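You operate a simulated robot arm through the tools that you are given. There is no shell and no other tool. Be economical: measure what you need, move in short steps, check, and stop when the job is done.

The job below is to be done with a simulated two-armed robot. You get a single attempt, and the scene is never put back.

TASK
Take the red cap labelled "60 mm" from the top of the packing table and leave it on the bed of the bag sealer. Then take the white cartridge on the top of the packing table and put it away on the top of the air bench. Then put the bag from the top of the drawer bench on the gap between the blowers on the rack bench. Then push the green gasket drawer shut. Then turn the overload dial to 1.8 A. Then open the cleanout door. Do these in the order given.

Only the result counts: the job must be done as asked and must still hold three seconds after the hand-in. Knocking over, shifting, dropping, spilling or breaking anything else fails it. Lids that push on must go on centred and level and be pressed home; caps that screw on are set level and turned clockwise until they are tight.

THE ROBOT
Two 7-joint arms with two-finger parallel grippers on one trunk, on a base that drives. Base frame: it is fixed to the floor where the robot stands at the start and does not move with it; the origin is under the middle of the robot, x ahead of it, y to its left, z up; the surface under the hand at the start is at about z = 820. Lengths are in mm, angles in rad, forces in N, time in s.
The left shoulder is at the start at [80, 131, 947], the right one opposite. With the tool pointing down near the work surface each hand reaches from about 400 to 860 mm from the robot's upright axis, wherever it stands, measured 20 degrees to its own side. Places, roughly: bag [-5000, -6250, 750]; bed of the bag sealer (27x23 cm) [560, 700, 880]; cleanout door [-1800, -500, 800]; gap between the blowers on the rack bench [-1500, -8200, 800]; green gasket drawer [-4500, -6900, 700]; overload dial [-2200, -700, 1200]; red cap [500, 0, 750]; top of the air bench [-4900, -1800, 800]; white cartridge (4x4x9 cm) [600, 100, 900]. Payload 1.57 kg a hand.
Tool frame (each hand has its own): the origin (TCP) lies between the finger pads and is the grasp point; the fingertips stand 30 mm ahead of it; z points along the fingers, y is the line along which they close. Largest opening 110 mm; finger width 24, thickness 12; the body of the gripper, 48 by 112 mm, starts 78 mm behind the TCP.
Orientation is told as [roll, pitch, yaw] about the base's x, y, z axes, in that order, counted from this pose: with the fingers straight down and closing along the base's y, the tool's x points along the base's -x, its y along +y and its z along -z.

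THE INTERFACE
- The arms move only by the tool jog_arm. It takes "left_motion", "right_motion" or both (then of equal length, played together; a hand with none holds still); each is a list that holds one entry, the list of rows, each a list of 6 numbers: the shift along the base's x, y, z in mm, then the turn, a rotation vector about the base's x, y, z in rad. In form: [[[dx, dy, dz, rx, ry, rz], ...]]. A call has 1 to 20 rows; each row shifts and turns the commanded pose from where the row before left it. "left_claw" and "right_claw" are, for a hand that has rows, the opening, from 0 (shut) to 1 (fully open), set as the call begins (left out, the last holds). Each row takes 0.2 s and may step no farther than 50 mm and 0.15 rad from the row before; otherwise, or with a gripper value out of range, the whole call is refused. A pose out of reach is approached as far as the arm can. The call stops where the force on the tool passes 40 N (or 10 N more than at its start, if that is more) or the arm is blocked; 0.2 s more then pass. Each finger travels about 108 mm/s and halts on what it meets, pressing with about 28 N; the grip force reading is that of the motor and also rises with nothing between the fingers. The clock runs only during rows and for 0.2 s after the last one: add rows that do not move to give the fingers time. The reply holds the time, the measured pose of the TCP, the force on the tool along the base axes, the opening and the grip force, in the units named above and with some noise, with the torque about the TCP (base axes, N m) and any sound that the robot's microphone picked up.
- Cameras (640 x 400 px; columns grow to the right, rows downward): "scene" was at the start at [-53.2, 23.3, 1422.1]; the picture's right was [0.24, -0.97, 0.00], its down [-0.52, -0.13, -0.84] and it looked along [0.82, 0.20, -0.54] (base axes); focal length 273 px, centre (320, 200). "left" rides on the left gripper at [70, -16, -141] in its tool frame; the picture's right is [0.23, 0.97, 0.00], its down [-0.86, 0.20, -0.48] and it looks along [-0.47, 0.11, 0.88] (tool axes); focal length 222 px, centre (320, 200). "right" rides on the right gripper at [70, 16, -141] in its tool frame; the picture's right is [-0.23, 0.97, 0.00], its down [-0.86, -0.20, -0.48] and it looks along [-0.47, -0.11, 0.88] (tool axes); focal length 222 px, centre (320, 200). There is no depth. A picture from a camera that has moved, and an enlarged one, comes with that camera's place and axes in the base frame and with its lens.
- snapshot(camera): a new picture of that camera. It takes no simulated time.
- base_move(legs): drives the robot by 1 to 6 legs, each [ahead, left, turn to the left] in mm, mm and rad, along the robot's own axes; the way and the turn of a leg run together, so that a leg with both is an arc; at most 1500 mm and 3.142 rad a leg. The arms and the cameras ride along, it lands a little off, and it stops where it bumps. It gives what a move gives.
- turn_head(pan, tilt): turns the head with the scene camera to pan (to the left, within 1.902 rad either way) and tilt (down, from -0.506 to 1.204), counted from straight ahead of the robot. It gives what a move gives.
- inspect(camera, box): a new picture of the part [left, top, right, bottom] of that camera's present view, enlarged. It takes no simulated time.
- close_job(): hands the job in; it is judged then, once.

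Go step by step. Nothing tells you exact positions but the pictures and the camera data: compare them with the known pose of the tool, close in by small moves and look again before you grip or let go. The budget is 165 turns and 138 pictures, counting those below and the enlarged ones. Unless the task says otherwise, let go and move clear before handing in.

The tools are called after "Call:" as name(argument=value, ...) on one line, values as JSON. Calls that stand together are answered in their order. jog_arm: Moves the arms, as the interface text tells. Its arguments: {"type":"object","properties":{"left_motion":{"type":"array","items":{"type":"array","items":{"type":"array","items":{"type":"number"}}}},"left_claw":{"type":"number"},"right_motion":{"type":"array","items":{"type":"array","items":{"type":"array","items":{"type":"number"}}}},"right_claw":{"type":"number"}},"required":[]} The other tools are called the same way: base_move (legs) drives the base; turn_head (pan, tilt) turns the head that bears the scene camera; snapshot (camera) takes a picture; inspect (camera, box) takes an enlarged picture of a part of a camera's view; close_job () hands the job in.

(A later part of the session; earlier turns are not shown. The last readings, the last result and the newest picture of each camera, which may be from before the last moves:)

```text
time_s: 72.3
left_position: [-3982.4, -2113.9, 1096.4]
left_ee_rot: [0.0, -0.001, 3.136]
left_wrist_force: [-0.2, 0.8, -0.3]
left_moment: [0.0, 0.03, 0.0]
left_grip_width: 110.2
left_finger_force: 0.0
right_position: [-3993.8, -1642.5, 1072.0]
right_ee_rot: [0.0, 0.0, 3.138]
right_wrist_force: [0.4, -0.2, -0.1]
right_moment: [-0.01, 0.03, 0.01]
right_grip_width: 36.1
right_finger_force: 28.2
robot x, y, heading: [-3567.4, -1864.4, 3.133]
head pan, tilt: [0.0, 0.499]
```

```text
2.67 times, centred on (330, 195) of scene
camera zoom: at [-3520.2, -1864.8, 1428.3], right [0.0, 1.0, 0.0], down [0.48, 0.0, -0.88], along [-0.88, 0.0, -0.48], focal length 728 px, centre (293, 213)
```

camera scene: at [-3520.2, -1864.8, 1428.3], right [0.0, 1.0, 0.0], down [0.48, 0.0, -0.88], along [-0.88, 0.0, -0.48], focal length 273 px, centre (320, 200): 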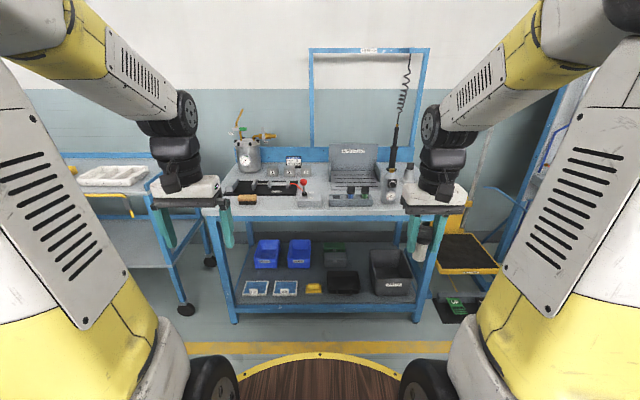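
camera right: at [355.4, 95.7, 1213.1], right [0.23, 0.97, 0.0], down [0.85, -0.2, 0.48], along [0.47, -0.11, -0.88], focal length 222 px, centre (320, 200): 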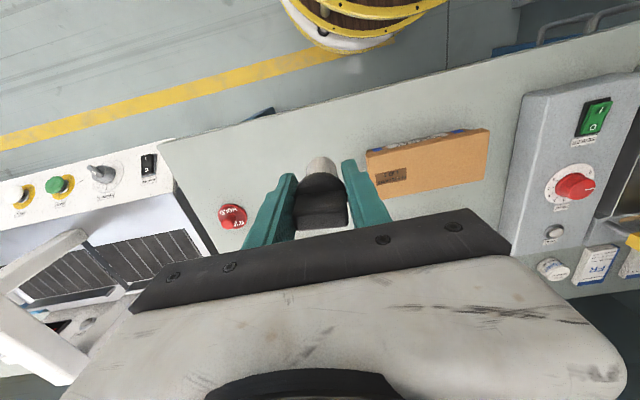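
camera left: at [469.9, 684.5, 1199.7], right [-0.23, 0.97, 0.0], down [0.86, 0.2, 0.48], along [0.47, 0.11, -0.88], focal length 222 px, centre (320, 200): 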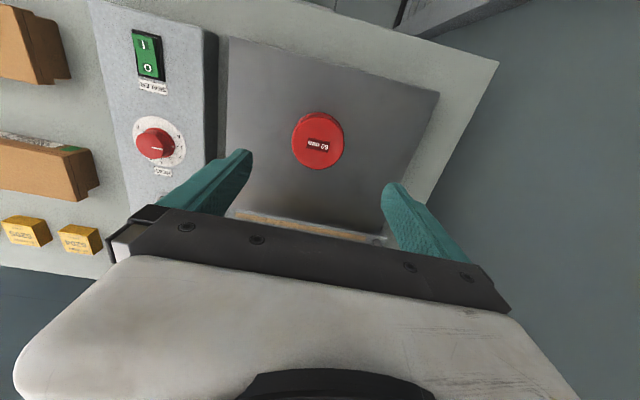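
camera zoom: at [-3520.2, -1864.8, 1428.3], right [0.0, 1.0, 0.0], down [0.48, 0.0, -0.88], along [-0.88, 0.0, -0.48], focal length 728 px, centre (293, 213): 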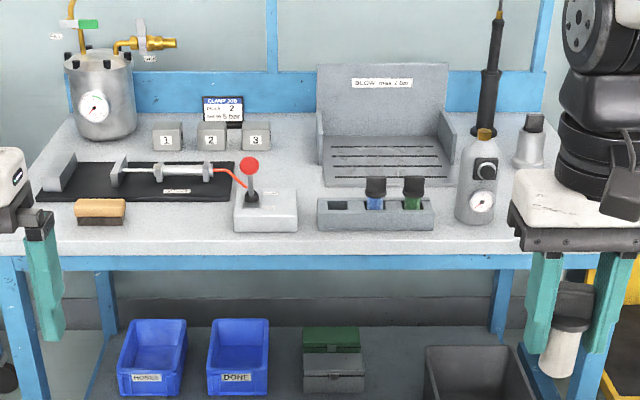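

The air bench top holds a three-slot cartridge rack with blue and green cartridges and one empty slot (left), which is clearly where the white one is put away. I drive closer so the right hand is opposite that slot.

Call:
base_move(legs=[[400, 80, 0]])

Call:
turn_head(pan=-0.1, tilt=0.75)

Call:
snapshot(camera="scene")

Call:
snapshot(camera="right")

```text
time_s: 74.8
left_position: [-4377.7, -2192.1, 1095.7]
left_ee_rot: [0.0, 0.001, 3.136]
left_wrist_force: [0.3, 0.0, -0.8]
left_moment: [-0.01, 0.04, -0.01]
left_grip_width: 110.1
left_finger_force: 0.0
right_position: [-4390.0, -1721.3, 1073.0]
right_ee_rot: [0.0, 0.0, 3.136]
right_wrist_force: [1.3, 0.0, -0.1]
right_moment: [-0.03, 0.01, -0.02]
right_grip_width: 35.9
right_finger_force: 27.3
robot x, y, heading: [-3966.2, -1941.2, 3.136]
head pan, tilt: [0.0, 0.499]
```

```text
time_s: 75.6
left_position: [-4378.4, -2191.8, 1095.7]
left_ee_rot: [0.0, 0.001, 3.136]
left_wrist_force: [0.4, 0.6, 0.6]
left_moment: [0.0, -0.02, -0.01]
left_grip_width: 109.8
left_finger_force: 0.1
right_position: [-4388.3, -1719.9, 1071.4]
right_ee_rot: [-0.002, 0.001, 3.136]
right_wrist_force: [0.6, 0.0, 0.8]
right_moment: [0.01, 0.02, 0.01]
right_grip_width: 36.0
right_finger_force: 28.1
robot x, y, heading: [-3968.1, -1950.5, 3.141]
head pan, tilt: [-0.099, 0.75]
```

```text
104 pictures are left
camera scene: at [-3907.9, -1935.5, 1406.3], right [0.1, 0.99, 0.0], down [0.68, -0.07, -0.73], along [-0.73, 0.08, -0.68], focal length 273 px, centre (320, 200)
```

scene: 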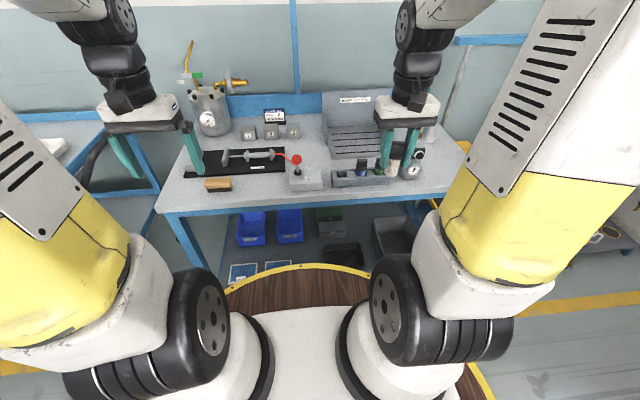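

```text
103 pictures are left
camera right: at [-4319.6, -1738.4, 1213.1], right [-0.23, -0.97, 0.0], down [-0.85, 0.2, 0.48], along [-0.47, 0.11, -0.88], focal length 222 px, centre (320, 200)
```

right: 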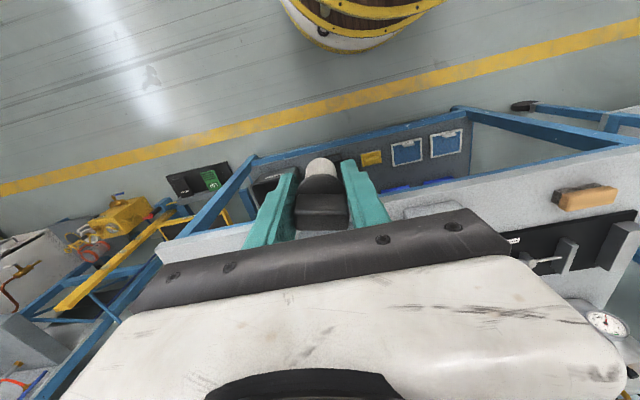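

Call:
inspect(camera="scene", box=[280, 130, 440, 230])

```text
4.00 times, centred on (360, 180) of scene
camera zoom: at [-3907.9, -1935.5, 1406.3], right [0.1, 0.99, 0.0], down [0.68, -0.07, -0.73], along [-0.73, 0.08, -0.68], focal length 1091 px, centre (160, 280)
```

zoom: 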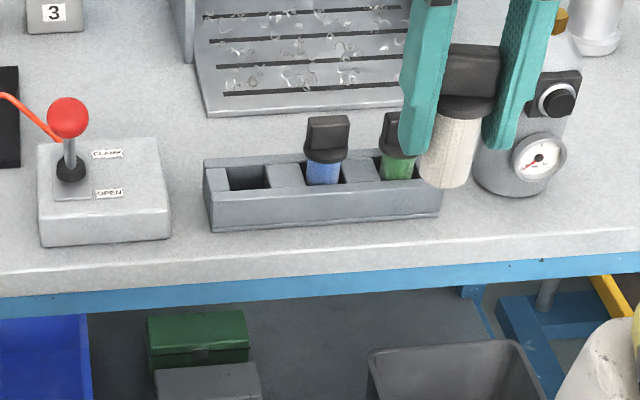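

The rack has square slots ~34 mm wide at a pitch of ~65 mm; the empty one is at roughly (-4650, -1777). I bring the cartridge above it, still high, and look from both cameras.

Call:
jog_arm(right_motion=[[[-42, -10, 0, 0, 0, 0], [-42, -10, 0, 0, 0, 0], [-42, -10, 0, 0, 0, 0], [-42, -9, 0, 0, 0, 0], [-42, -9, 0, 0, 0, 0], [-30, -9, 0, 0, 0, 0], [0, 0, -35, 0, 0, 0], [0, 0, -35, 0, 0, 0], [0, 0, 0, 0, 0, 0]]])

Call:
inspect(camera="scene", box=[280, 110, 440, 210])

Call:
snapshot(camera="right")

```text
time_s: 77.6
left_position: [-4378.9, -2193.1, 1095.8]
left_ee_rot: [-0.001, -0.001, 3.137]
left_wrist_force: [0.5, 1.5, 0.7]
left_moment: [-0.02, 0.03, -0.01]
left_grip_width: 109.9
left_finger_force: 0.0
right_position: [-4630.1, -1779.2, 1001.8]
right_ee_rot: [0.0, -0.001, 3.135]
right_wrist_force: [-0.1, 1.2, -1.2]
right_moment: [0.0, 0.01, -0.03]
right_grip_width: 36.0
right_finger_force: 28.1
robot x, y, heading: [-3965.1, -1946.7, 3.138]
head pan, tilt: [-0.099, 0.75]
```

```text
4.00 times, centred on (360, 160) of scene
camera zoom: at [-3908.0, -1935.5, 1406.3], right [0.1, 0.99, 0.0], down [0.68, -0.07, -0.73], along [-0.73, 0.08, -0.68], focal length 1091 px, centre (160, 360)
```

zoom: 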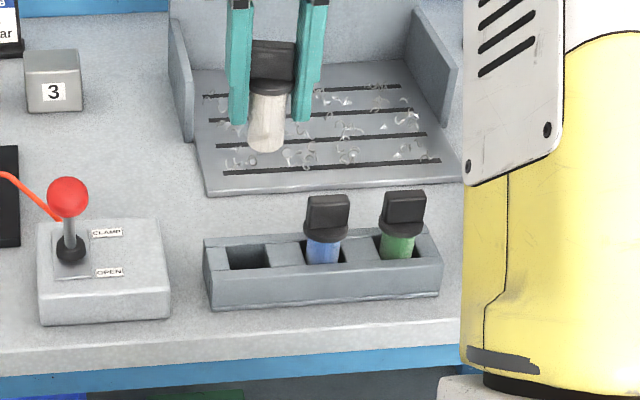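

```text
100 pictures are left
camera right: at [-4559.8, -1795.7, 1143.0], right [-0.23, -0.97, 0.0], down [-0.85, 0.2, 0.48], along [-0.47, 0.11, -0.88], focal length 222 px, centre (320, 200)
```

right: 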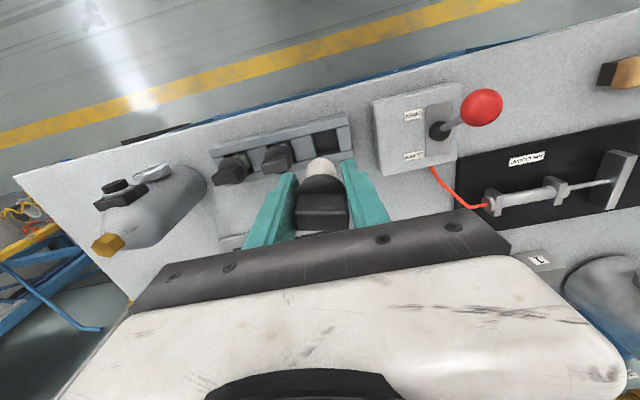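

Combining both views, the slot mouth is at about (-4634, -1786, 841). I shift slightly and lower until the cartridge's foot is some 8 mm above the rack.

Call:
jog_arm(right_motion=[[[-6, -4, -25, 0, 0, 0], [0, 0, -30, 0, 0, 0], [0, 0, -25, 0, 0, 0], [0, 0, -18, 0, 0, 0], [0, 0, 0, 0, 0, 0]]])

Call:
inspect(camera="scene", box=[320, 140, 400, 190])

Call:
inspect(camera="right", box=[240, 80, 400, 180])

```text
time_s: 78.8
left_position: [-4377.7, -2192.8, 1095.4]
left_ee_rot: [0.0, 0.0, 3.138]
left_wrist_force: [0.7, 0.3, -0.3]
left_moment: [0.01, -0.02, -0.03]
left_grip_width: 109.8
left_finger_force: 0.0
right_position: [-4634.2, -1781.8, 902.2]
right_ee_rot: [0.0, -0.001, 3.135]
right_wrist_force: [-0.3, 0.1, -0.1]
right_moment: [-0.02, -0.01, -0.04]
right_grip_width: 35.8
right_finger_force: 28.0
robot x, y, heading: [-3962.7, -1940.6, 3.135]
head pan, tilt: [-0.099, 0.75]
```

```text
8.00 times, centred on (360, 165) of scene
camera zoom: at [-3908.0, -1935.5, 1406.3], right [0.1, 0.99, 0.0], down [0.68, -0.07, -0.73], along [-0.73, 0.08, -0.68], focal length 2183 px, centre (0, 480)
```

zoom: 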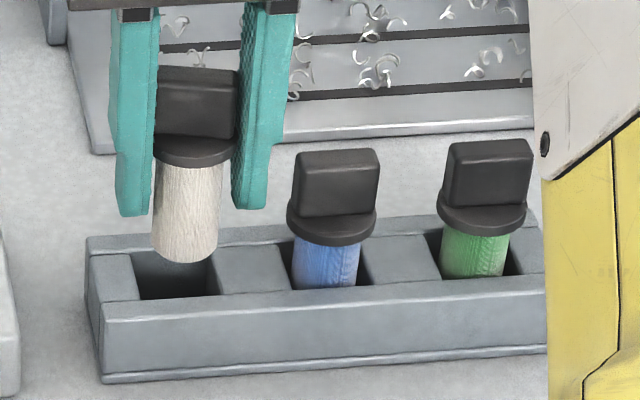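

```text
4.00 times, centred on (320, 130) of right
camera zoom: at [-4564.9, -1799.5, 1043.7], right [-0.23, -0.97, 0.0], down [-0.85, 0.2, 0.48], along [-0.47, 0.11, -0.88], focal length 888 px, centre (320, 480)
```

zoom: 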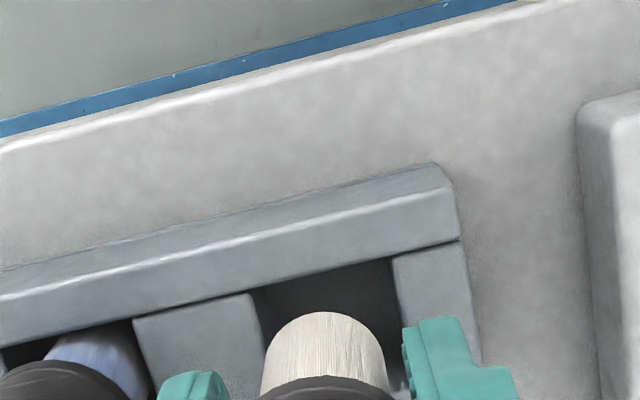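

The foot needs about 4 mm toward -y; depth looks nearly right. I shift and come 10 mm lower, then check again.

Call:
jog_arm(right_motion=[[[0, -4, -5, 0, 0, 0], [0, 0, -5, 0, 0, 0], [0, 0, 0, 0, 0, 0]]])

Call:
inspect(camera="scene", box=[320, 140, 400, 190])

Call:
inspect(camera="right", box=[240, 80, 400, 180])

```text
time_s: 79.6
left_position: [-4378.3, -2193.6, 1094.6]
left_ee_rot: [-0.001, -0.001, 3.136]
left_wrist_force: [0.2, 0.0, -0.8]
left_moment: [0.0, 0.01, 0.02]
left_grip_width: 110.1
left_finger_force: 0.1
right_position: [-4635.1, -1785.1, 893.6]
right_ee_rot: [0.0, -0.001, 3.137]
right_wrist_force: [-0.2, -0.1, -0.8]
right_moment: [0.03, 0.05, -0.03]
right_grip_width: 36.0
right_finger_force: 28.3
robot x, y, heading: [-3962.7, -1946.3, 3.138]
head pan, tilt: [-0.099, 0.75]
```

```text
8.00 times, centred on (360, 165) of scene
camera zoom: at [-3908.0, -1935.5, 1406.3], right [0.1, 0.99, 0.0], down [0.68, -0.07, -0.73], along [-0.73, 0.08, -0.68], focal length 2183 px, centre (0, 480)
```

zoom: 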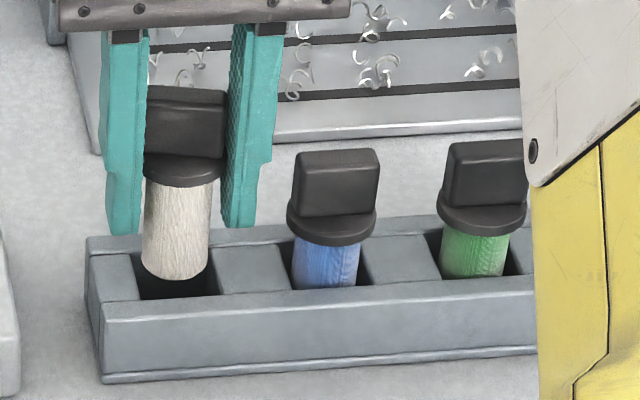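

```text
4.00 times, centred on (320, 130) of right
camera zoom: at [-4564.8, -1803.2, 1034.7], right [-0.23, -0.97, 0.0], down [-0.85, 0.2, 0.48], along [-0.47, 0.11, -0.88], focal length 888 px, centre (320, 480)
```

zoom: 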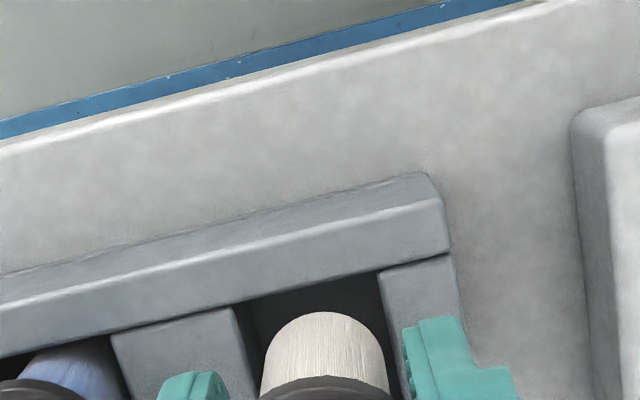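

The foot is within the slot outline; it should go about 3 mm farther back and 1 mm to +y. I apply that and start inserting gently.

Call:
jog_arm(right_motion=[[[-3, 1, 0, 0, 0, 0], [0, 0, -4, 0, 0, 0], [0, 0, -4, 0, 0, 0], [0, 0, -4, 0, 0, 0], [0, 0, -4, 0, 0, 0], [0, 0, 0, 0, 0, 0]]])

Call:
inspect(camera="scene", box=[320, 140, 400, 190])

Call:
inspect(camera="right", box=[240, 80, 400, 180])

```text
time_s: 81.0
left_position: [-4377.8, -2192.0, 1096.3]
left_ee_rot: [0.001, 0.001, 3.136]
left_wrist_force: [-0.4, 0.3, -0.4]
left_moment: [0.04, 0.01, 0.0]
left_grip_width: 109.9
left_finger_force: 0.0
right_position: [-4637.6, -1784.3, 878.2]
right_ee_rot: [0.001, 0.002, 3.136]
right_wrist_force: [3.8, -1.0, -2.0]
right_moment: [-0.01, -0.17, -0.03]
right_grip_width: 36.1
right_finger_force: 28.2
robot x, y, heading: [-3966.2, -1944.6, 3.138]
head pan, tilt: [-0.099, 0.75]
```

```text
8.00 times, centred on (360, 165) of scene
camera zoom: at [-3907.9, -1935.5, 1406.3], right [0.1, 0.99, 0.0], down [0.68, -0.07, -0.73], along [-0.73, 0.08, -0.68], focal length 2183 px, centre (0, 480)
```

zoom: 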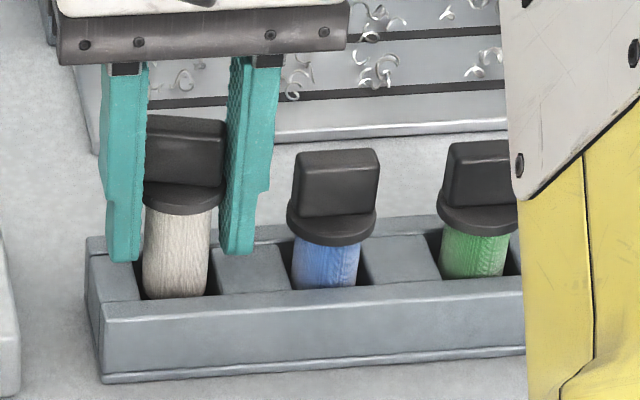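

```text
4.00 times, centred on (320, 130) of right
camera zoom: at [-4568.2, -1802.2, 1018.4], right [-0.23, -0.97, 0.0], down [-0.85, 0.2, 0.48], along [-0.46, 0.11, -0.88], focal length 888 px, centre (320, 480)
```

zoom: 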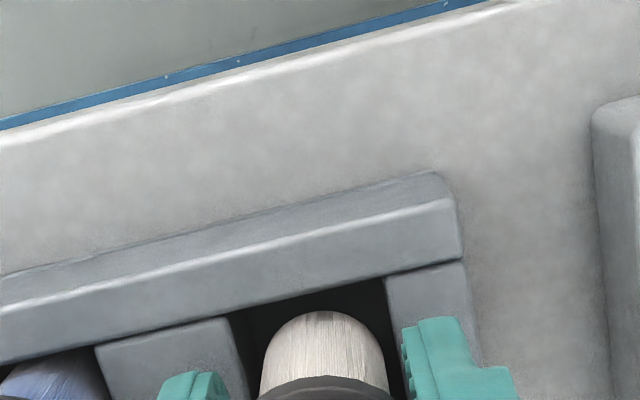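

The foot is entering the slot, with a light push from the back wall, so I move 2 mm forward and continue down in small steps.

Call:
jog_arm(right_motion=[[[2, 0, 0, 0, 0, 0], [0, 0, -3, 0, 0, 0], [0, 0, -3, 0, 0, 0], [0, 0, -3, 0, 0, 0], [0, 0, 0, 0, 0, 0]]])

Call:
inspect(camera="scene", box=[320, 140, 400, 190])

```text
time_s: 82.2
left_position: [-4377.3, -2191.9, 1095.0]
left_ee_rot: [0.0, 0.0, 3.137]
left_wrist_force: [0.2, 0.0, 0.1]
left_moment: [-0.02, -0.02, -0.02]
left_grip_width: 110.0
left_finger_force: 0.0
right_position: [-4636.1, -1783.4, 869.3]
right_ee_rot: [0.0, 0.0, 3.136]
right_wrist_force: [-0.1, 0.2, -0.9]
right_moment: [-0.03, 0.0, 0.03]
right_grip_width: 35.7
right_finger_force: 27.7
robot x, y, heading: [-3965.7, -1947.0, 3.135]
head pan, tilt: [-0.099, 0.75]
```

```text
8.00 times, centred on (360, 165) of scene
camera zoom: at [-3908.0, -1935.5, 1406.3], right [0.1, 0.99, 0.0], down [0.68, -0.07, -0.73], along [-0.73, 0.08, -0.68], focal length 2183 px, centre (0, 480)
```

zoom: 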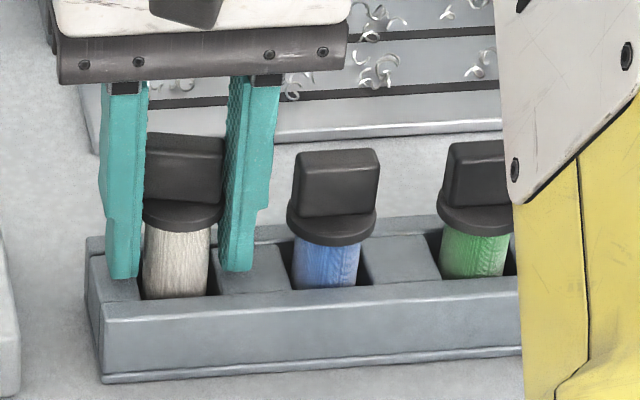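

Insertion is free. About 12 mm remains to the seat, and the fingertips will reach the rack top a bit earlier; I continue in 2 mm steps watching force.

Call:
jog_arm(right_motion=[[[0, 0, -2, 0, 0, 0], [0, 0, -2, 0, 0, 0], [0, 0, -2, 0, 0, 0], [0, 0, 0, 0, 0, 0]]])

Call:
inspect(camera="scene", box=[320, 140, 400, 190])

```text
time_s: 83.2
left_position: [-4378.3, -2192.2, 1096.5]
left_ee_rot: [-0.001, 0.0, 3.137]
left_wrist_force: [0.3, 1.5, -0.3]
left_moment: [-0.03, -0.02, -0.03]
left_grip_width: 109.9
left_finger_force: 0.0
right_position: [-4636.8, -1784.6, 865.6]
right_ee_rot: [0.001, -0.005, 3.136]
right_wrist_force: [3.4, 1.7, 21.7]
right_moment: [-0.03, -0.35, 0.14]
right_grip_width: 35.7
right_finger_force: 27.9
robot x, y, heading: [-3965.2, -1943.7, 3.137]
head pan, tilt: [-0.099, 0.75]
```

```text
8.00 times, centred on (360, 165) of scene
camera zoom: at [-3907.2, -1935.7, 1406.2], right [0.1, 0.99, 0.0], down [0.68, -0.07, -0.73], along [-0.73, 0.08, -0.68], focal length 2183 px, centre (0, 480)
```

zoom: 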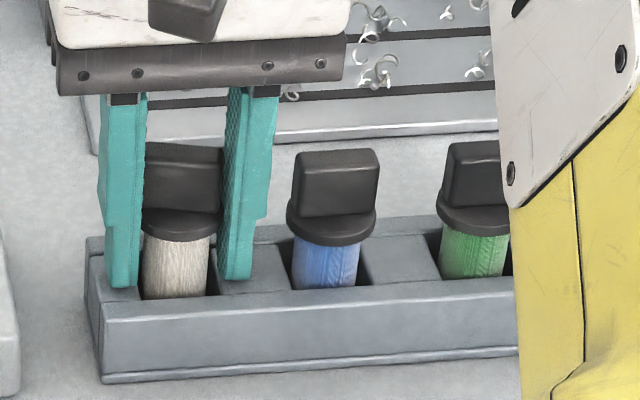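

The fingertips have reached the rack top, with the cartridge a few millimetres above its seat in the guiding slot. I ease up 1.5 mm and open only partway so as not to touch the blue one.

Call:
jog_arm(right_motion=[[[0, 0, 2, 0, 0, 0], [0, 0, 0, 0, 0, 0]]])

Call:
jog_arm(right_motion=[[[0, 0, 0, 0, 0, 0], [0, 0, 0, 0, 0, 0]]], right_claw=0.46)

Call:
inspect(camera="scene", box=[320, 140, 400, 190])

```text
time_s: 83.8
left_position: [-4378.1, -2192.3, 1095.5]
left_ee_rot: [-0.001, 0.001, 3.137]
left_wrist_force: [-0.5, 0.0, 0.8]
left_moment: [0.01, 0.02, 0.01]
left_grip_width: 110.0
left_finger_force: 0.1
right_position: [-4636.2, -1783.7, 863.3]
right_ee_rot: [0.0, 0.001, 3.136]
right_wrist_force: [-4.1, 0.5, 5.3]
right_moment: [0.0, 0.07, 0.0]
right_grip_width: 36.3
right_finger_force: 27.9
robot x, y, heading: [-3967.0, -1943.7, 3.136]
head pan, tilt: [-0.099, 0.75]
```

```text
time_s: 84.4
left_position: [-4378.0, -2192.0, 1096.3]
left_ee_rot: [-0.001, 0.0, 3.136]
left_wrist_force: [-0.7, -0.5, -0.1]
left_moment: [-0.02, -0.04, 0.04]
left_grip_width: 109.9
left_finger_force: 0.1
right_position: [-4634.6, -1786.5, 865.0]
right_ee_rot: [0.0, 0.001, 3.137]
right_wrist_force: [2.6, -0.4, 4.8]
right_moment: [0.09, 0.04, -0.03]
right_grip_width: 50.3
right_finger_force: 0.1
robot x, y, heading: [-3968.7, -1944.6, 3.135]
head pan, tilt: [-0.099, 0.75]
```

```text
8.00 times, centred on (360, 165) of scene
camera zoom: at [-3907.7, -1935.7, 1406.3], right [0.1, 0.99, 0.0], down [0.68, -0.07, -0.73], along [-0.73, 0.08, -0.68], focal length 2183 px, centre (0, 480)
```

zoom: 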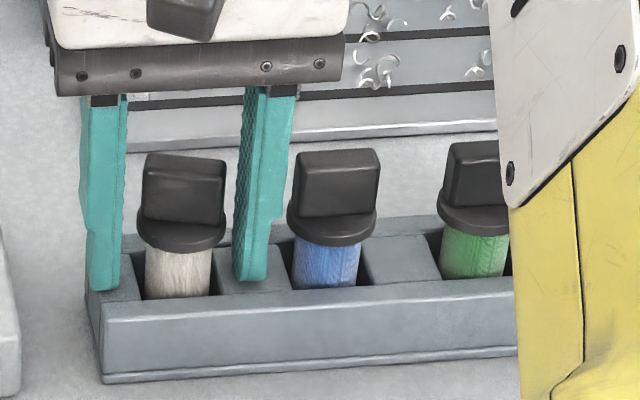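

The white cartridge stands in its slot at the same height as its neighbours. I raise the hand straight up and draw back.

Call:
jog_arm(right_motion=[[[0, 0, 10, 0, 0, 0], [0, 0, 20, 0, 0, 0], [0, 0, 30, 0, 0, 0], [0, 0, 40, 0, 0, 0], [0, 0, 45, 0, 0, 0], [0, 0, 45, 0, 0, 0], [40, 0, 20, 0, 0, 0], [45, 0, 0, 0, 0, 0], [45, 0, 0, 0, 0, 0], [45, 0, 0, 0, 0, 0], [40, 0, 0, 0, 0, 0], [0, 0, 0, 0, 0, 0]]])

Call:
inspect(camera="scene", box=[300, 120, 420, 195])

Call:
turn_head(pan=1.57, tilt=0.25)

Call:
snapshot(camera="scene")

```text
time_s: 87.0
left_position: [-4378.9, -2192.4, 1096.0]
left_ee_rot: [0.0, 0.0, 3.137]
left_wrist_force: [0.0, -0.7, -0.4]
left_moment: [0.03, -0.04, 0.01]
left_grip_width: 109.7
left_finger_force: 0.2
right_position: [-4420.8, -1784.3, 1075.2]
right_ee_rot: [0.0, -0.001, 3.136]
right_wrist_force: [0.0, -0.8, 0.1]
right_moment: [0.03, -0.01, 0.03]
right_grip_width: 50.5
right_finger_force: 0.1
robot x, y, heading: [-3967.6, -1948.3, 3.137]
head pan, tilt: [-0.099, 0.75]
```

```text
5.33 times, centred on (360, 158) of scene
camera zoom: at [-3907.9, -1935.5, 1406.3], right [0.1, 0.99, 0.0], down [0.68, -0.07, -0.73], along [-0.73, 0.08, -0.68], focal length 1455 px, centre (107, 427)
```

zoom: 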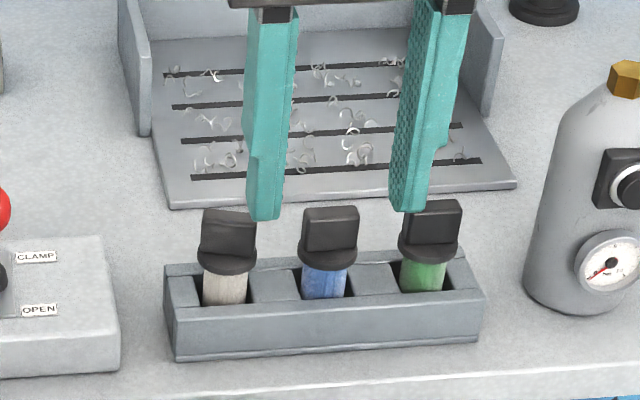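

```text
time_s: 88.7
left_position: [-4378.3, -2191.3, 1096.7]
left_ee_rot: [0.002, 0.0, 3.136]
left_wrist_force: [-0.2, -0.4, 0.5]
left_moment: [-0.01, 0.05, 0.01]
left_grip_width: 109.8
left_finger_force: 0.0
right_position: [-4419.4, -1785.1, 1075.2]
right_ee_rot: [0.0, 0.001, 3.138]
right_wrist_force: [0.1, 0.8, 0.0]
right_moment: [0.0, -0.04, 0.03]
right_grip_width: 50.6
right_finger_force: 0.1
robot x, y, heading: [-3965.5, -1946.5, 3.136]
head pan, tilt: [1.571, 0.25]
```

```text
89 pictures are left
camera scene: at [-3826.1, -2037.6, 1451.3], right [-1.0, 0.01, 0.0], down [0.0, 0.25, -0.97], along [-0.01, -0.97, -0.25], focal length 273 px, centre (320, 200)
```

scene: 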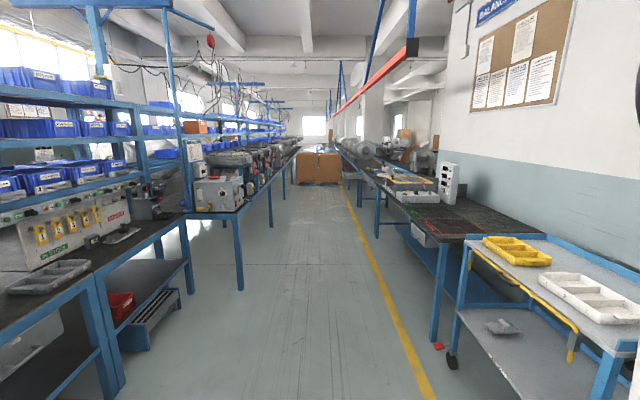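

The cartridge is put away cleanly. The drawer bench is down the second aisle (x ≈ -3800), so I back off a little and strafe left along it, staying turned to -x.

Call:
base_move(legs=[[-150, 0, 0], [0, 1450, 0], [0, 1400, 0]])

Call:
turn_head(pan=0.7, tilt=0.35)

Call:
snapshot(camera="scene")

```text
time_s: 103.4
left_position: [-4283.5, -5016.1, 1095.6]
left_ee_rot: [0.001, 0.0, 3.108]
left_wrist_force: [0.4, -0.6, -0.1]
left_moment: [0.01, 0.04, 0.0]
left_grip_width: 110.1
left_finger_force: 0.1
right_position: [-4314.4, -4607.0, 1074.0]
right_ee_rot: [-0.001, 0.001, 3.107]
right_wrist_force: [0.0, 0.5, -0.9]
right_moment: [0.03, -0.05, 0.02]
right_grip_width: 50.5
right_finger_force: 0.0
robot x, y, heading: [-3864.4, -4778.5, 3.109]
head pan, tilt: [1.571, 0.25]
```

```text
time_s: 104.6
left_position: [-4284.2, -5016.1, 1096.7]
left_ee_rot: [0.0, 0.002, 3.107]
left_wrist_force: [0.2, 0.6, 0.0]
left_moment: [0.02, 0.01, -0.01]
left_grip_width: 110.1
left_finger_force: 0.0
right_position: [-4314.7, -4606.6, 1075.5]
right_ee_rot: [-0.002, -0.001, 3.108]
right_wrist_force: [0.8, 0.0, -0.2]
right_moment: [-0.02, -0.02, 0.03]
right_grip_width: 50.6
right_finger_force: 0.0
robot x, y, heading: [-3862.8, -4775.3, 3.108]
head pan, tilt: [0.7, 0.351]
```

```text
88 pictures are left
camera scene: at [-3797.3, -4841.3, 1441.9], right [-0.62, 0.79, 0.0], down [0.27, 0.21, -0.94], along [-0.74, -0.58, -0.34], focal length 273 px, centre (320, 200)
```

scene: 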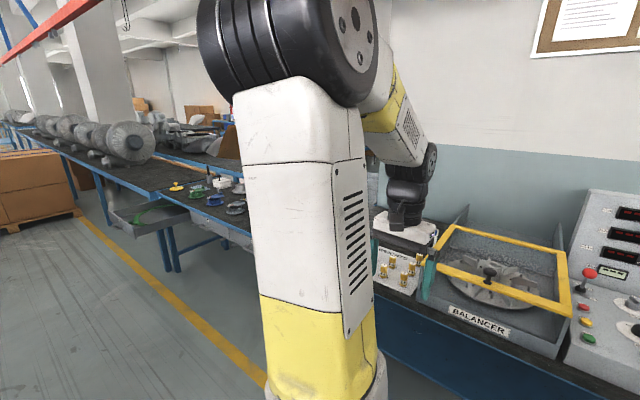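

The green gasket drawer stands open at about (-4390, -6900). I continue to about y = -5900 to see the drawer bench and the bag.

Call:
base_move(legs=[[0, 0, 0.03], [0, 1100, 0]])

Call:
turn_head(pan=0.35, tilt=0.5)

Call:
snapshot(camera="scene")

Call:
snapshot(camera="left")

```text
time_s: 110.6
left_position: [-4278.7, -6144.0, 1095.7]
left_ee_rot: [0.0, 0.0, 3.139]
left_wrist_force: [0.6, 0.2, -0.1]
left_moment: [0.0, 0.01, 0.01]
left_grip_width: 110.0
left_finger_force: 0.0
right_position: [-4322.8, -5736.1, 1074.5]
right_ee_rot: [-0.001, -0.001, 3.14]
right_wrist_force: [0.2, -0.1, -0.1]
right_moment: [-0.04, 0.02, -0.03]
right_grip_width: 50.4
right_finger_force: 0.1
robot x, y, heading: [-3866.9, -5895.9, 3.137]
head pan, tilt: [0.7, 0.351]
```

```text
time_s: 111.5
left_position: [-4278.9, -6145.1, 1096.2]
left_ee_rot: [-0.001, 0.001, 3.139]
left_wrist_force: [-0.2, -0.2, -0.6]
left_moment: [0.0, 0.0, 0.04]
left_grip_width: 110.1
left_finger_force: 0.0
right_position: [-4322.0, -5736.0, 1074.3]
right_ee_rot: [0.001, 0.0, 3.141]
right_wrist_force: [-0.1, -0.2, -0.4]
right_moment: [-0.04, -0.01, 0.0]
right_grip_width: 50.7
right_finger_force: 0.0
robot x, y, heading: [-3865.3, -5896.1, 3.135]
head pan, tilt: [0.351, 0.499]
```

```text
87 pictures are left
camera scene: at [-3812.5, -5924.7, 1428.3], right [-0.34, 0.94, 0.0], down [0.45, 0.16, -0.88], along [-0.82, -0.3, -0.48], focal length 273 px, centre (320, 200)
```

scene: 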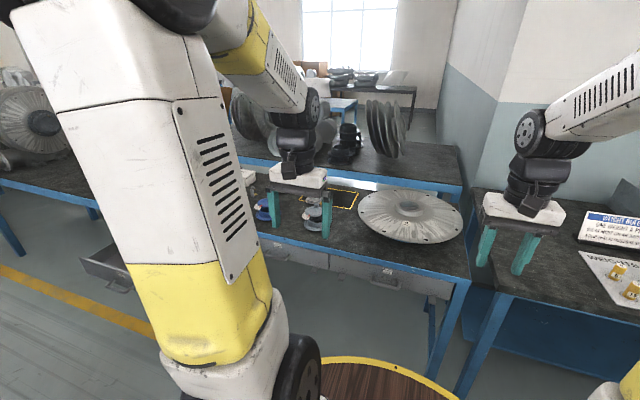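

```text
86 pictures are left
camera left: at [-4209.0, -6127.2, 1236.6], right [0.23, -0.97, 0.0], down [-0.86, -0.2, 0.48], along [-0.47, -0.11, -0.88], focal length 222 px, centre (320, 200)
```

left: 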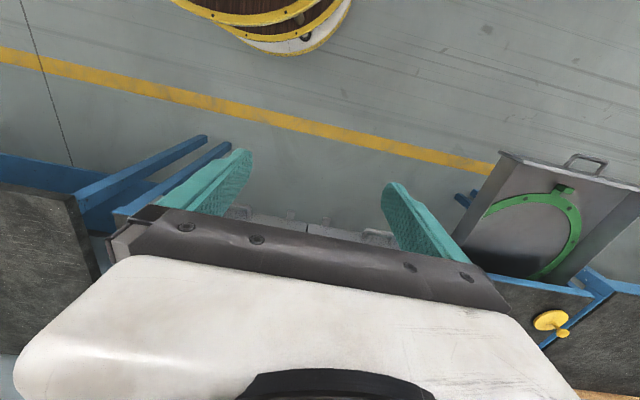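

Call:
inspect(camera="scene", box=[230, 150, 390, 250])

```text
4.00 times, centred on (310, 200) of scene
camera zoom: at [-3812.5, -5924.7, 1428.3], right [-0.34, 0.94, 0.0], down [0.45, 0.16, -0.88], along [-0.82, -0.3, -0.48], focal length 1091 px, centre (360, 200)
```

zoom: 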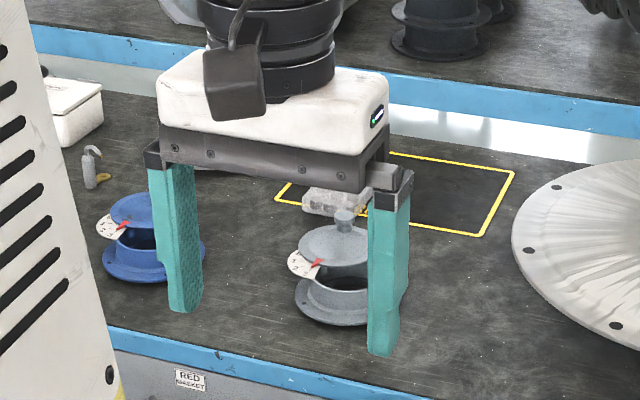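

A clear bag seems to lie at the yellow-outlined area behind the hand. I move the base further left so I can look past the arms.

Call:
base_move(legs=[[0, 320, 0]])

Call:
turn_head(pan=0.0, tilt=0.55)

Call:
snapshot(camera="scene")

Call:
inspect(camera="scene", box=[200, 120, 440, 270])

```text
time_s: 113.6
left_position: [-4280.5, -6466.1, 1095.8]
left_ee_rot: [0.0, 0.001, 3.14]
left_wrist_force: [-0.1, -0.5, -0.1]
left_moment: [0.02, 0.01, 0.02]
left_grip_width: 109.9
left_finger_force: 0.0
right_position: [-4323.9, -6056.8, 1075.4]
right_ee_rot: [-0.001, 0.0, 3.139]
right_wrist_force: [-0.6, 0.3, 0.0]
right_moment: [0.01, 0.01, 0.01]
right_grip_width: 50.4
right_finger_force: 0.0
robot x, y, heading: [-3868.5, -6219.2, 3.141]
head pan, tilt: [0.351, 0.499]
```

```text
time_s: 114.5
left_position: [-4280.3, -6465.9, 1095.2]
left_ee_rot: [0.0, 0.001, 3.138]
left_wrist_force: [-0.9, -0.5, -0.1]
left_moment: [-0.02, -0.01, 0.01]
left_grip_width: 109.9
left_finger_force: 0.0
right_position: [-4323.5, -6058.1, 1074.0]
right_ee_rot: [0.0, -0.002, 3.137]
right_wrist_force: [0.9, -0.2, 1.0]
right_moment: [-0.02, -0.04, 0.04]
right_grip_width: 50.8
right_finger_force: 0.0
robot x, y, heading: [-3865.9, -6217.0, 3.137]
head pan, tilt: [0.0, 0.55]
```

```text
84 pictures are left
camera scene: at [-3817.7, -6216.8, 1423.7], right [0.0, 1.0, 0.0], down [0.52, 0.0, -0.85], along [-0.85, 0.0, -0.52], focal length 273 px, centre (320, 200)
```

scene: 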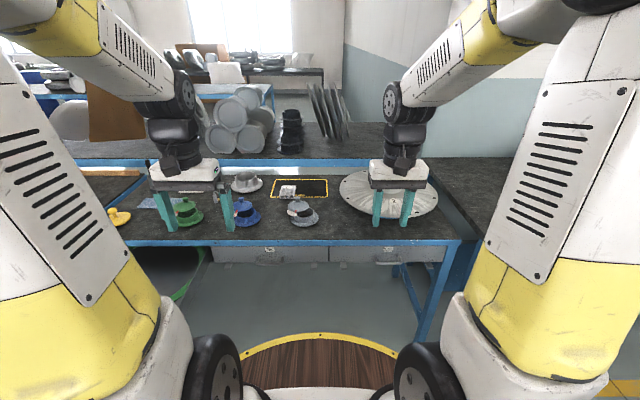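

```text
2.67 times, centred on (320, 195) of scene
camera zoom: at [-3817.7, -6216.8, 1423.7], right [0.0, 1.0, 0.0], down [0.52, 0.0, -0.85], along [-0.85, 0.0, -0.52], focal length 728 px, centre (320, 213)
```

zoom: 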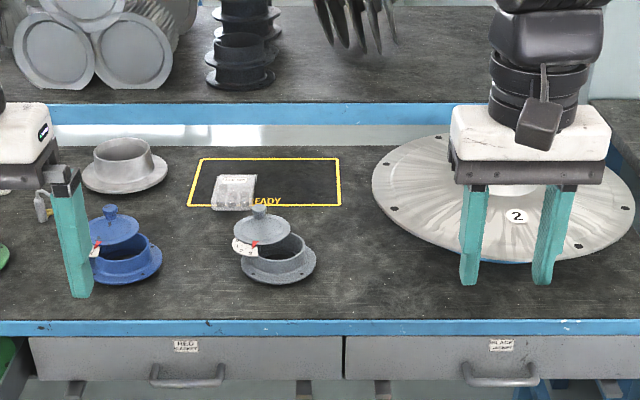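

The clear bag lies in the yellow "READY" frame at about (-4985, -6378). I drive forward so the left hand can reach it.

Call:
base_move(legs=[[250, 0, 0]])

Call:
turn_head(pan=0.15, tilt=0.7)

Call:
snapshot(camera="scene")

Call:
snapshot(camera="left")

```text
time_s: 116.3
left_position: [-4529.9, -6463.6, 1095.6]
left_ee_rot: [0.0, 0.0, 3.135]
left_wrist_force: [0.6, 0.0, -0.3]
left_moment: [0.0, 0.01, -0.01]
left_grip_width: 110.1
left_finger_force: 0.1
right_position: [-4572.7, -6055.2, 1075.3]
right_ee_rot: [0.0, -0.001, 3.134]
right_wrist_force: [-0.4, -0.3, 0.4]
right_moment: [-0.01, 0.0, 0.0]
right_grip_width: 50.9
right_finger_force: 0.0
robot x, y, heading: [-4117.8, -6218.8, 3.135]
head pan, tilt: [0.0, 0.55]
```

```text
time_s: 117.0
left_position: [-4530.9, -6463.3, 1095.4]
left_ee_rot: [0.0, -0.001, 3.135]
left_wrist_force: [0.6, 1.0, -0.1]
left_moment: [0.0, -0.02, -0.01]
left_grip_width: 110.1
left_finger_force: 0.1
right_position: [-4574.2, -6054.7, 1073.8]
right_ee_rot: [0.0, 0.0, 3.134]
right_wrist_force: [0.2, -0.7, -0.3]
right_moment: [-0.03, 0.01, 0.01]
right_grip_width: 50.7
right_finger_force: 0.1
robot x, y, heading: [-4116.7, -6216.0, 3.134]
head pan, tilt: [0.15, 0.7]
```

```text
82 pictures are left
camera scene: at [-4061.8, -6228.2, 1410.6], right [-0.14, 0.99, 0.0], down [0.64, 0.09, -0.77], along [-0.76, -0.11, -0.64], focal length 273 px, centre (320, 200)
```

scene: 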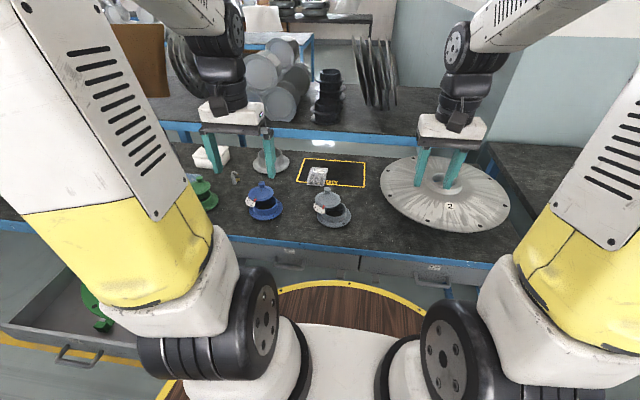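

```text
81 pictures are left
camera left: at [-4461.0, -6447.2, 1236.6], right [0.22, -0.98, 0.0], down [-0.86, -0.19, 0.48], along [-0.47, -0.11, -0.88], focal length 222 px, centre (320, 200)
```

left: 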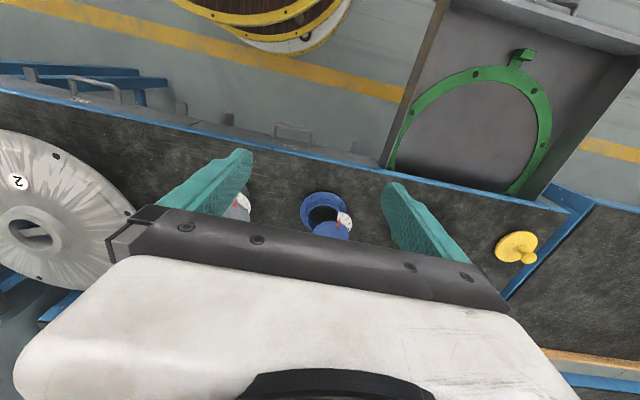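

The bag is at about (-4990, -6376). I move 100 mm closer and carry the left hand over it.

Call:
base_move(legs=[[110, 0, 0]])

Call:
jog_arm(left_motion=[[[-45, 12, 0, 0, 0, 0], [-45, 12, 0, 0, 0, 0], [-45, 12, 0, 0, 0, 0], [-45, 12, 0, 0, 0, 0], [-45, 12, 0, 0, 0, 0], [-45, 12, 0, 0, 0, 0], [-30, 14, 0, 0, 0, 0], [0, 0, -40, 0, 0, 0], [0, 0, -40, 0, 0, 0], [0, 0, 0, 0, 0, 0]]])

Call:
snapshot(camera="left")

Call:
inspect(camera="scene", box=[240, 100, 400, 200])

```text
time_s: 118.2
left_position: [-4640.2, -6463.7, 1095.8]
left_ee_rot: [-0.001, 0.0, 3.137]
left_wrist_force: [1.0, 0.2, 0.1]
left_moment: [0.01, 0.03, -0.04]
left_grip_width: 110.0
left_finger_force: 0.0
right_position: [-4683.4, -6056.2, 1074.0]
right_ee_rot: [0.001, 0.001, 3.136]
right_wrist_force: [0.4, 0.1, 0.1]
right_moment: [0.01, 0.0, -0.02]
right_grip_width: 50.7
right_finger_force: 0.0
robot x, y, heading: [-4229.7, -6216.8, 3.137]
head pan, tilt: [0.15, 0.7]
```

```text
time_s: 120.4
left_position: [-4939.9, -6376.7, 1014.3]
left_ee_rot: [0.001, 0.0, 3.137]
left_wrist_force: [-1.5, -0.8, 0.0]
left_moment: [-0.01, -0.01, 0.03]
left_grip_width: 110.0
left_finger_force: 0.1
right_position: [-4684.2, -6056.0, 1075.2]
right_ee_rot: [0.0, -0.001, 3.137]
right_wrist_force: [0.4, 0.5, -0.2]
right_moment: [0.02, 0.03, -0.01]
right_grip_width: 50.8
right_finger_force: 0.0
robot x, y, heading: [-4225.4, -6216.7, 3.136]
head pan, tilt: [0.15, 0.7]
```

```text
80 pictures are left
camera left: at [-4870.4, -6359.5, 1155.5], right [0.22, -0.97, 0.0], down [-0.86, -0.2, 0.48], along [-0.47, -0.11, -0.88], focal length 222 px, centre (320, 200)
```

left: 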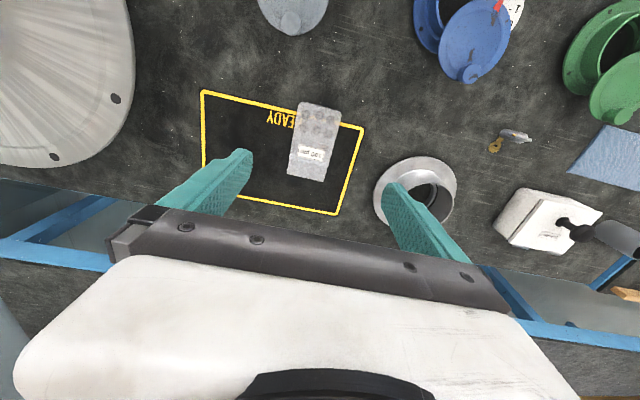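

```text
4.00 times, centred on (320, 150) of scene
camera zoom: at [-4172.5, -6227.5, 1410.5], right [-0.14, 0.99, 0.0], down [0.64, 0.09, -0.76], along [-0.76, -0.11, -0.64], focal length 1091 px, centre (320, 400)
```

zoom: 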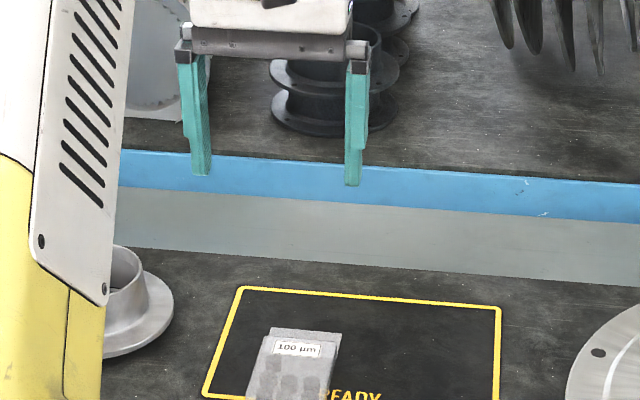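

The bag ("100 µm") lies square to the axes, centre about (-4967, -6372), roughly 74 mm wide in y. I straddle it and come lower for a closer look.

Call:
jog_arm(left_motion=[[[-27, 5, -40, 0, 0, 0], [0, 0, -45, 0, 0, 0], [0, 0, -45, 0, 0, 0], [0, 0, -40, 0, 0, 0], [0, 0, 0, 0, 0, 0]]])

Call:
snapshot(camera="left")

Call:
turn_head(pan=0.15, tilt=0.85)

Call:
inspect(camera="scene", box=[240, 100, 400, 200])

```text
time_s: 121.6
left_position: [-4965.9, -6375.3, 848.4]
left_ee_rot: [0.001, 0.001, 3.135]
left_wrist_force: [0.0, 0.0, -0.6]
left_moment: [0.01, 0.02, 0.0]
left_grip_width: 110.1
left_finger_force: 0.1
right_position: [-4683.0, -6055.5, 1075.2]
right_ee_rot: [0.0, 0.0, 3.137]
right_wrist_force: [0.4, 0.1, -0.2]
right_moment: [0.0, -0.01, -0.01]
right_grip_width: 50.7
right_finger_force: 0.0
robot x, y, heading: [-4230.3, -6217.7, 3.135]
head pan, tilt: [0.15, 0.7]
```

```text
78 pictures are left
camera left: at [-4895.4, -6357.0, 989.6], right [0.22, -0.97, 0.0], down [-0.86, -0.2, 0.48], along [-0.47, -0.11, -0.88], focal length 222 px, centre (320, 200)
```

left: 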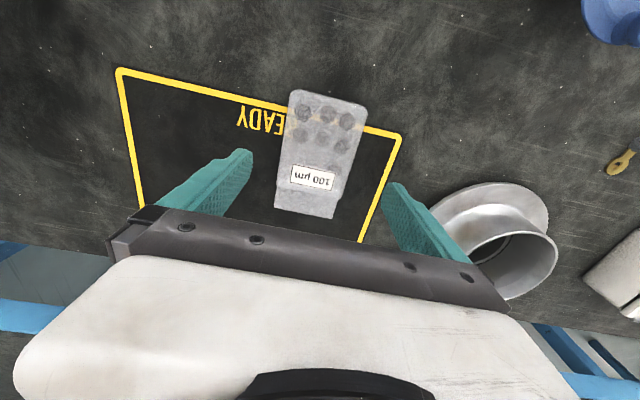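

```text
time_s: 122.3
left_position: [-4965.7, -6373.7, 849.6]
left_ee_rot: [-0.001, 0.001, 3.137]
left_wrist_force: [0.6, -0.8, 0.6]
left_moment: [-0.02, -0.01, -0.01]
left_grip_width: 109.9
left_finger_force: 0.0
right_position: [-4683.7, -6055.3, 1074.9]
right_ee_rot: [0.0, 0.0, 3.138]
right_wrist_force: [0.7, 0.0, 0.5]
right_moment: [0.03, 0.01, 0.04]
right_grip_width: 50.3
right_finger_force: 0.0
robot x, y, heading: [-4229.4, -6214.7, 3.138]
head pan, tilt: [0.15, 0.85]
```

```text
4.00 times, centred on (320, 150) of scene
camera zoom: at [-4165.8, -6226.5, 1398.3], right [-0.14, 0.99, 0.0], down [0.74, 0.11, -0.66], along [-0.65, -0.1, -0.75], focal length 1091 px, centre (320, 400)
```

zoom: 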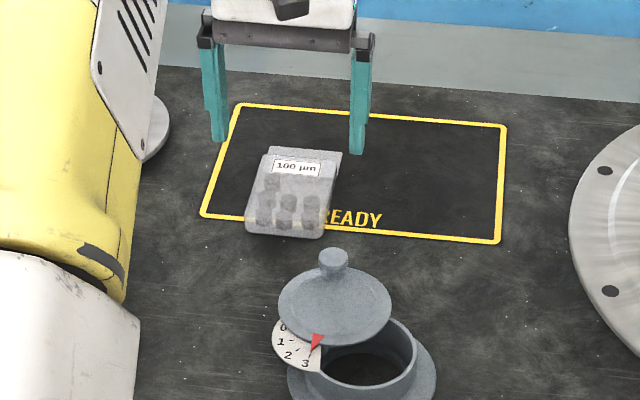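

The pouch is thick toward the front where its contents lie. I centre the fingers on about x = -4952 and lower to near the table, slowly.

Call:
jog_arm(left_motion=[[[14, 3, -20, 0, 0, 0], [0, 0, -20, 0, 0, 0], [0, 0, -14, 0, 0, 0], [0, 0, -3, 0, 0, 0], [0, 0, 0, 0, 0, 0]]])

Call:
snapshot(camera="left")

Call:
inspect(camera="scene", box=[270, 110, 350, 160])

```text
time_s: 123.5
left_position: [-4953.1, -6369.4, 789.8]
left_ee_rot: [0.0, -0.001, 3.138]
left_wrist_force: [2.0, -1.6, 6.3]
left_moment: [0.26, -0.15, 0.0]
left_grip_width: 110.0
left_finger_force: 0.1
right_position: [-4682.7, -6056.3, 1074.3]
right_ee_rot: [0.002, 0.0, 3.137]
right_wrist_force: [0.2, 0.1, 0.9]
right_moment: [-0.03, -0.02, -0.02]
right_grip_width: 50.5
right_finger_force: 0.0
robot x, y, heading: [-4226.8, -6212.7, 3.139]
head pan, tilt: [0.15, 0.85]
```

```text
76 pictures are left
camera left: at [-4883.5, -6353.3, 930.9], right [0.22, -0.97, 0.0], down [-0.86, -0.2, 0.48], along [-0.47, -0.11, -0.88], focal length 222 px, centre (320, 200)
```

left: 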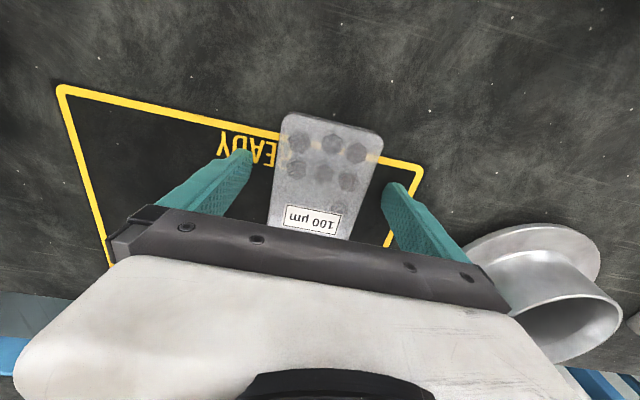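

```text
8.00 times, centred on (310, 135) of scene
camera zoom: at [-4165.5, -6226.5, 1398.2], right [-0.14, 0.99, 0.0], down [0.74, 0.11, -0.66], along [-0.65, -0.1, -0.75], focal length 2183 px, centre (400, 720)
```

zoom: 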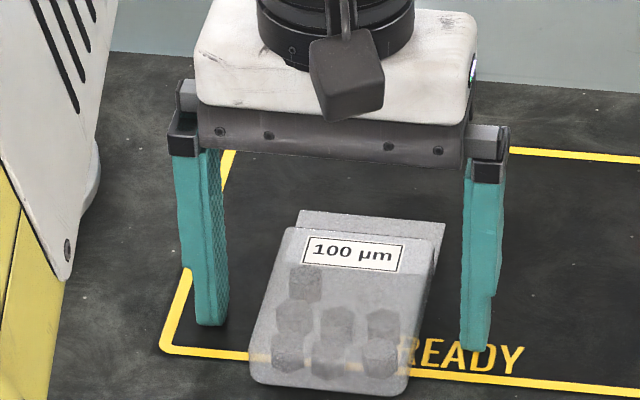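

The fingertips just touch the bench (z ≈ 760). I raise 2 mm and close on the bag's sides.

Call:
jog_arm(left_motion=[[[0, 0, 2, 0, 0, 0], [0, 0, 0, 0, 0, 0]]])

Call:
jog_arm(left_motion=[[[0, 0, 0, 0, 0, 0], [0, 0, 0, 0, 0, 0], [0, 0, 0, 0, 0, 0], [0, 0, 0, 0, 0, 0]]], left_claw=0)

Call:
inspect(camera="scene", box=[270, 110, 350, 160])

```text
time_s: 124.1
left_position: [-4953.9, -6368.2, 791.7]
left_ee_rot: [0.001, 0.0, 3.137]
left_wrist_force: [0.0, 0.3, 0.0]
left_moment: [0.01, 0.02, -0.01]
left_grip_width: 110.0
left_finger_force: 0.1
right_position: [-4684.3, -6055.6, 1074.7]
right_ee_rot: [0.0, 0.001, 3.135]
right_wrist_force: [-0.2, 0.1, 0.5]
right_moment: [-0.01, 0.01, -0.01]
right_grip_width: 50.5
right_finger_force: 0.0
robot x, y, heading: [-4224.9, -6217.6, 3.138]
head pan, tilt: [0.15, 0.85]
```

```text
time_s: 125.1
left_position: [-4952.5, -6370.0, 791.7]
left_ee_rot: [-0.001, 0.0, 3.136]
left_wrist_force: [-0.7, 0.8, -0.5]
left_moment: [0.0, -0.04, -0.02]
left_grip_width: 71.4
left_finger_force: 28.0
right_position: [-4684.2, -6055.2, 1074.5]
right_ee_rot: [0.0, 0.0, 3.136]
right_wrist_force: [0.4, 0.3, -1.0]
right_moment: [0.02, -0.03, -0.01]
right_grip_width: 50.8
right_finger_force: 0.1
robot x, y, heading: [-4226.0, -6214.4, 3.132]
head pan, tilt: [0.15, 0.85]
```

```text
8.00 times, centred on (310, 135) of scene
camera zoom: at [-4165.8, -6226.5, 1398.2], right [-0.14, 0.99, 0.0], down [0.74, 0.11, -0.66], along [-0.65, -0.1, -0.75], focal length 2183 px, centre (400, 720)
```

zoom: 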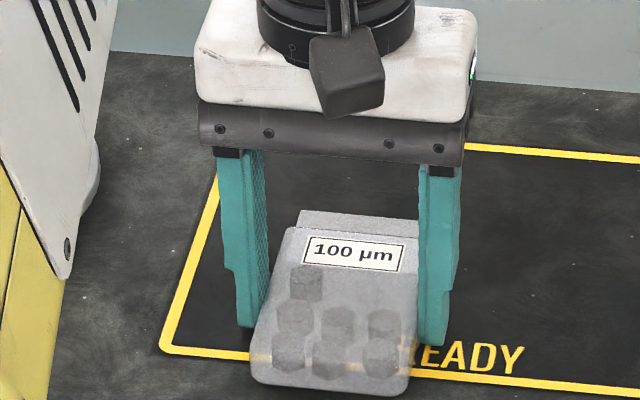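

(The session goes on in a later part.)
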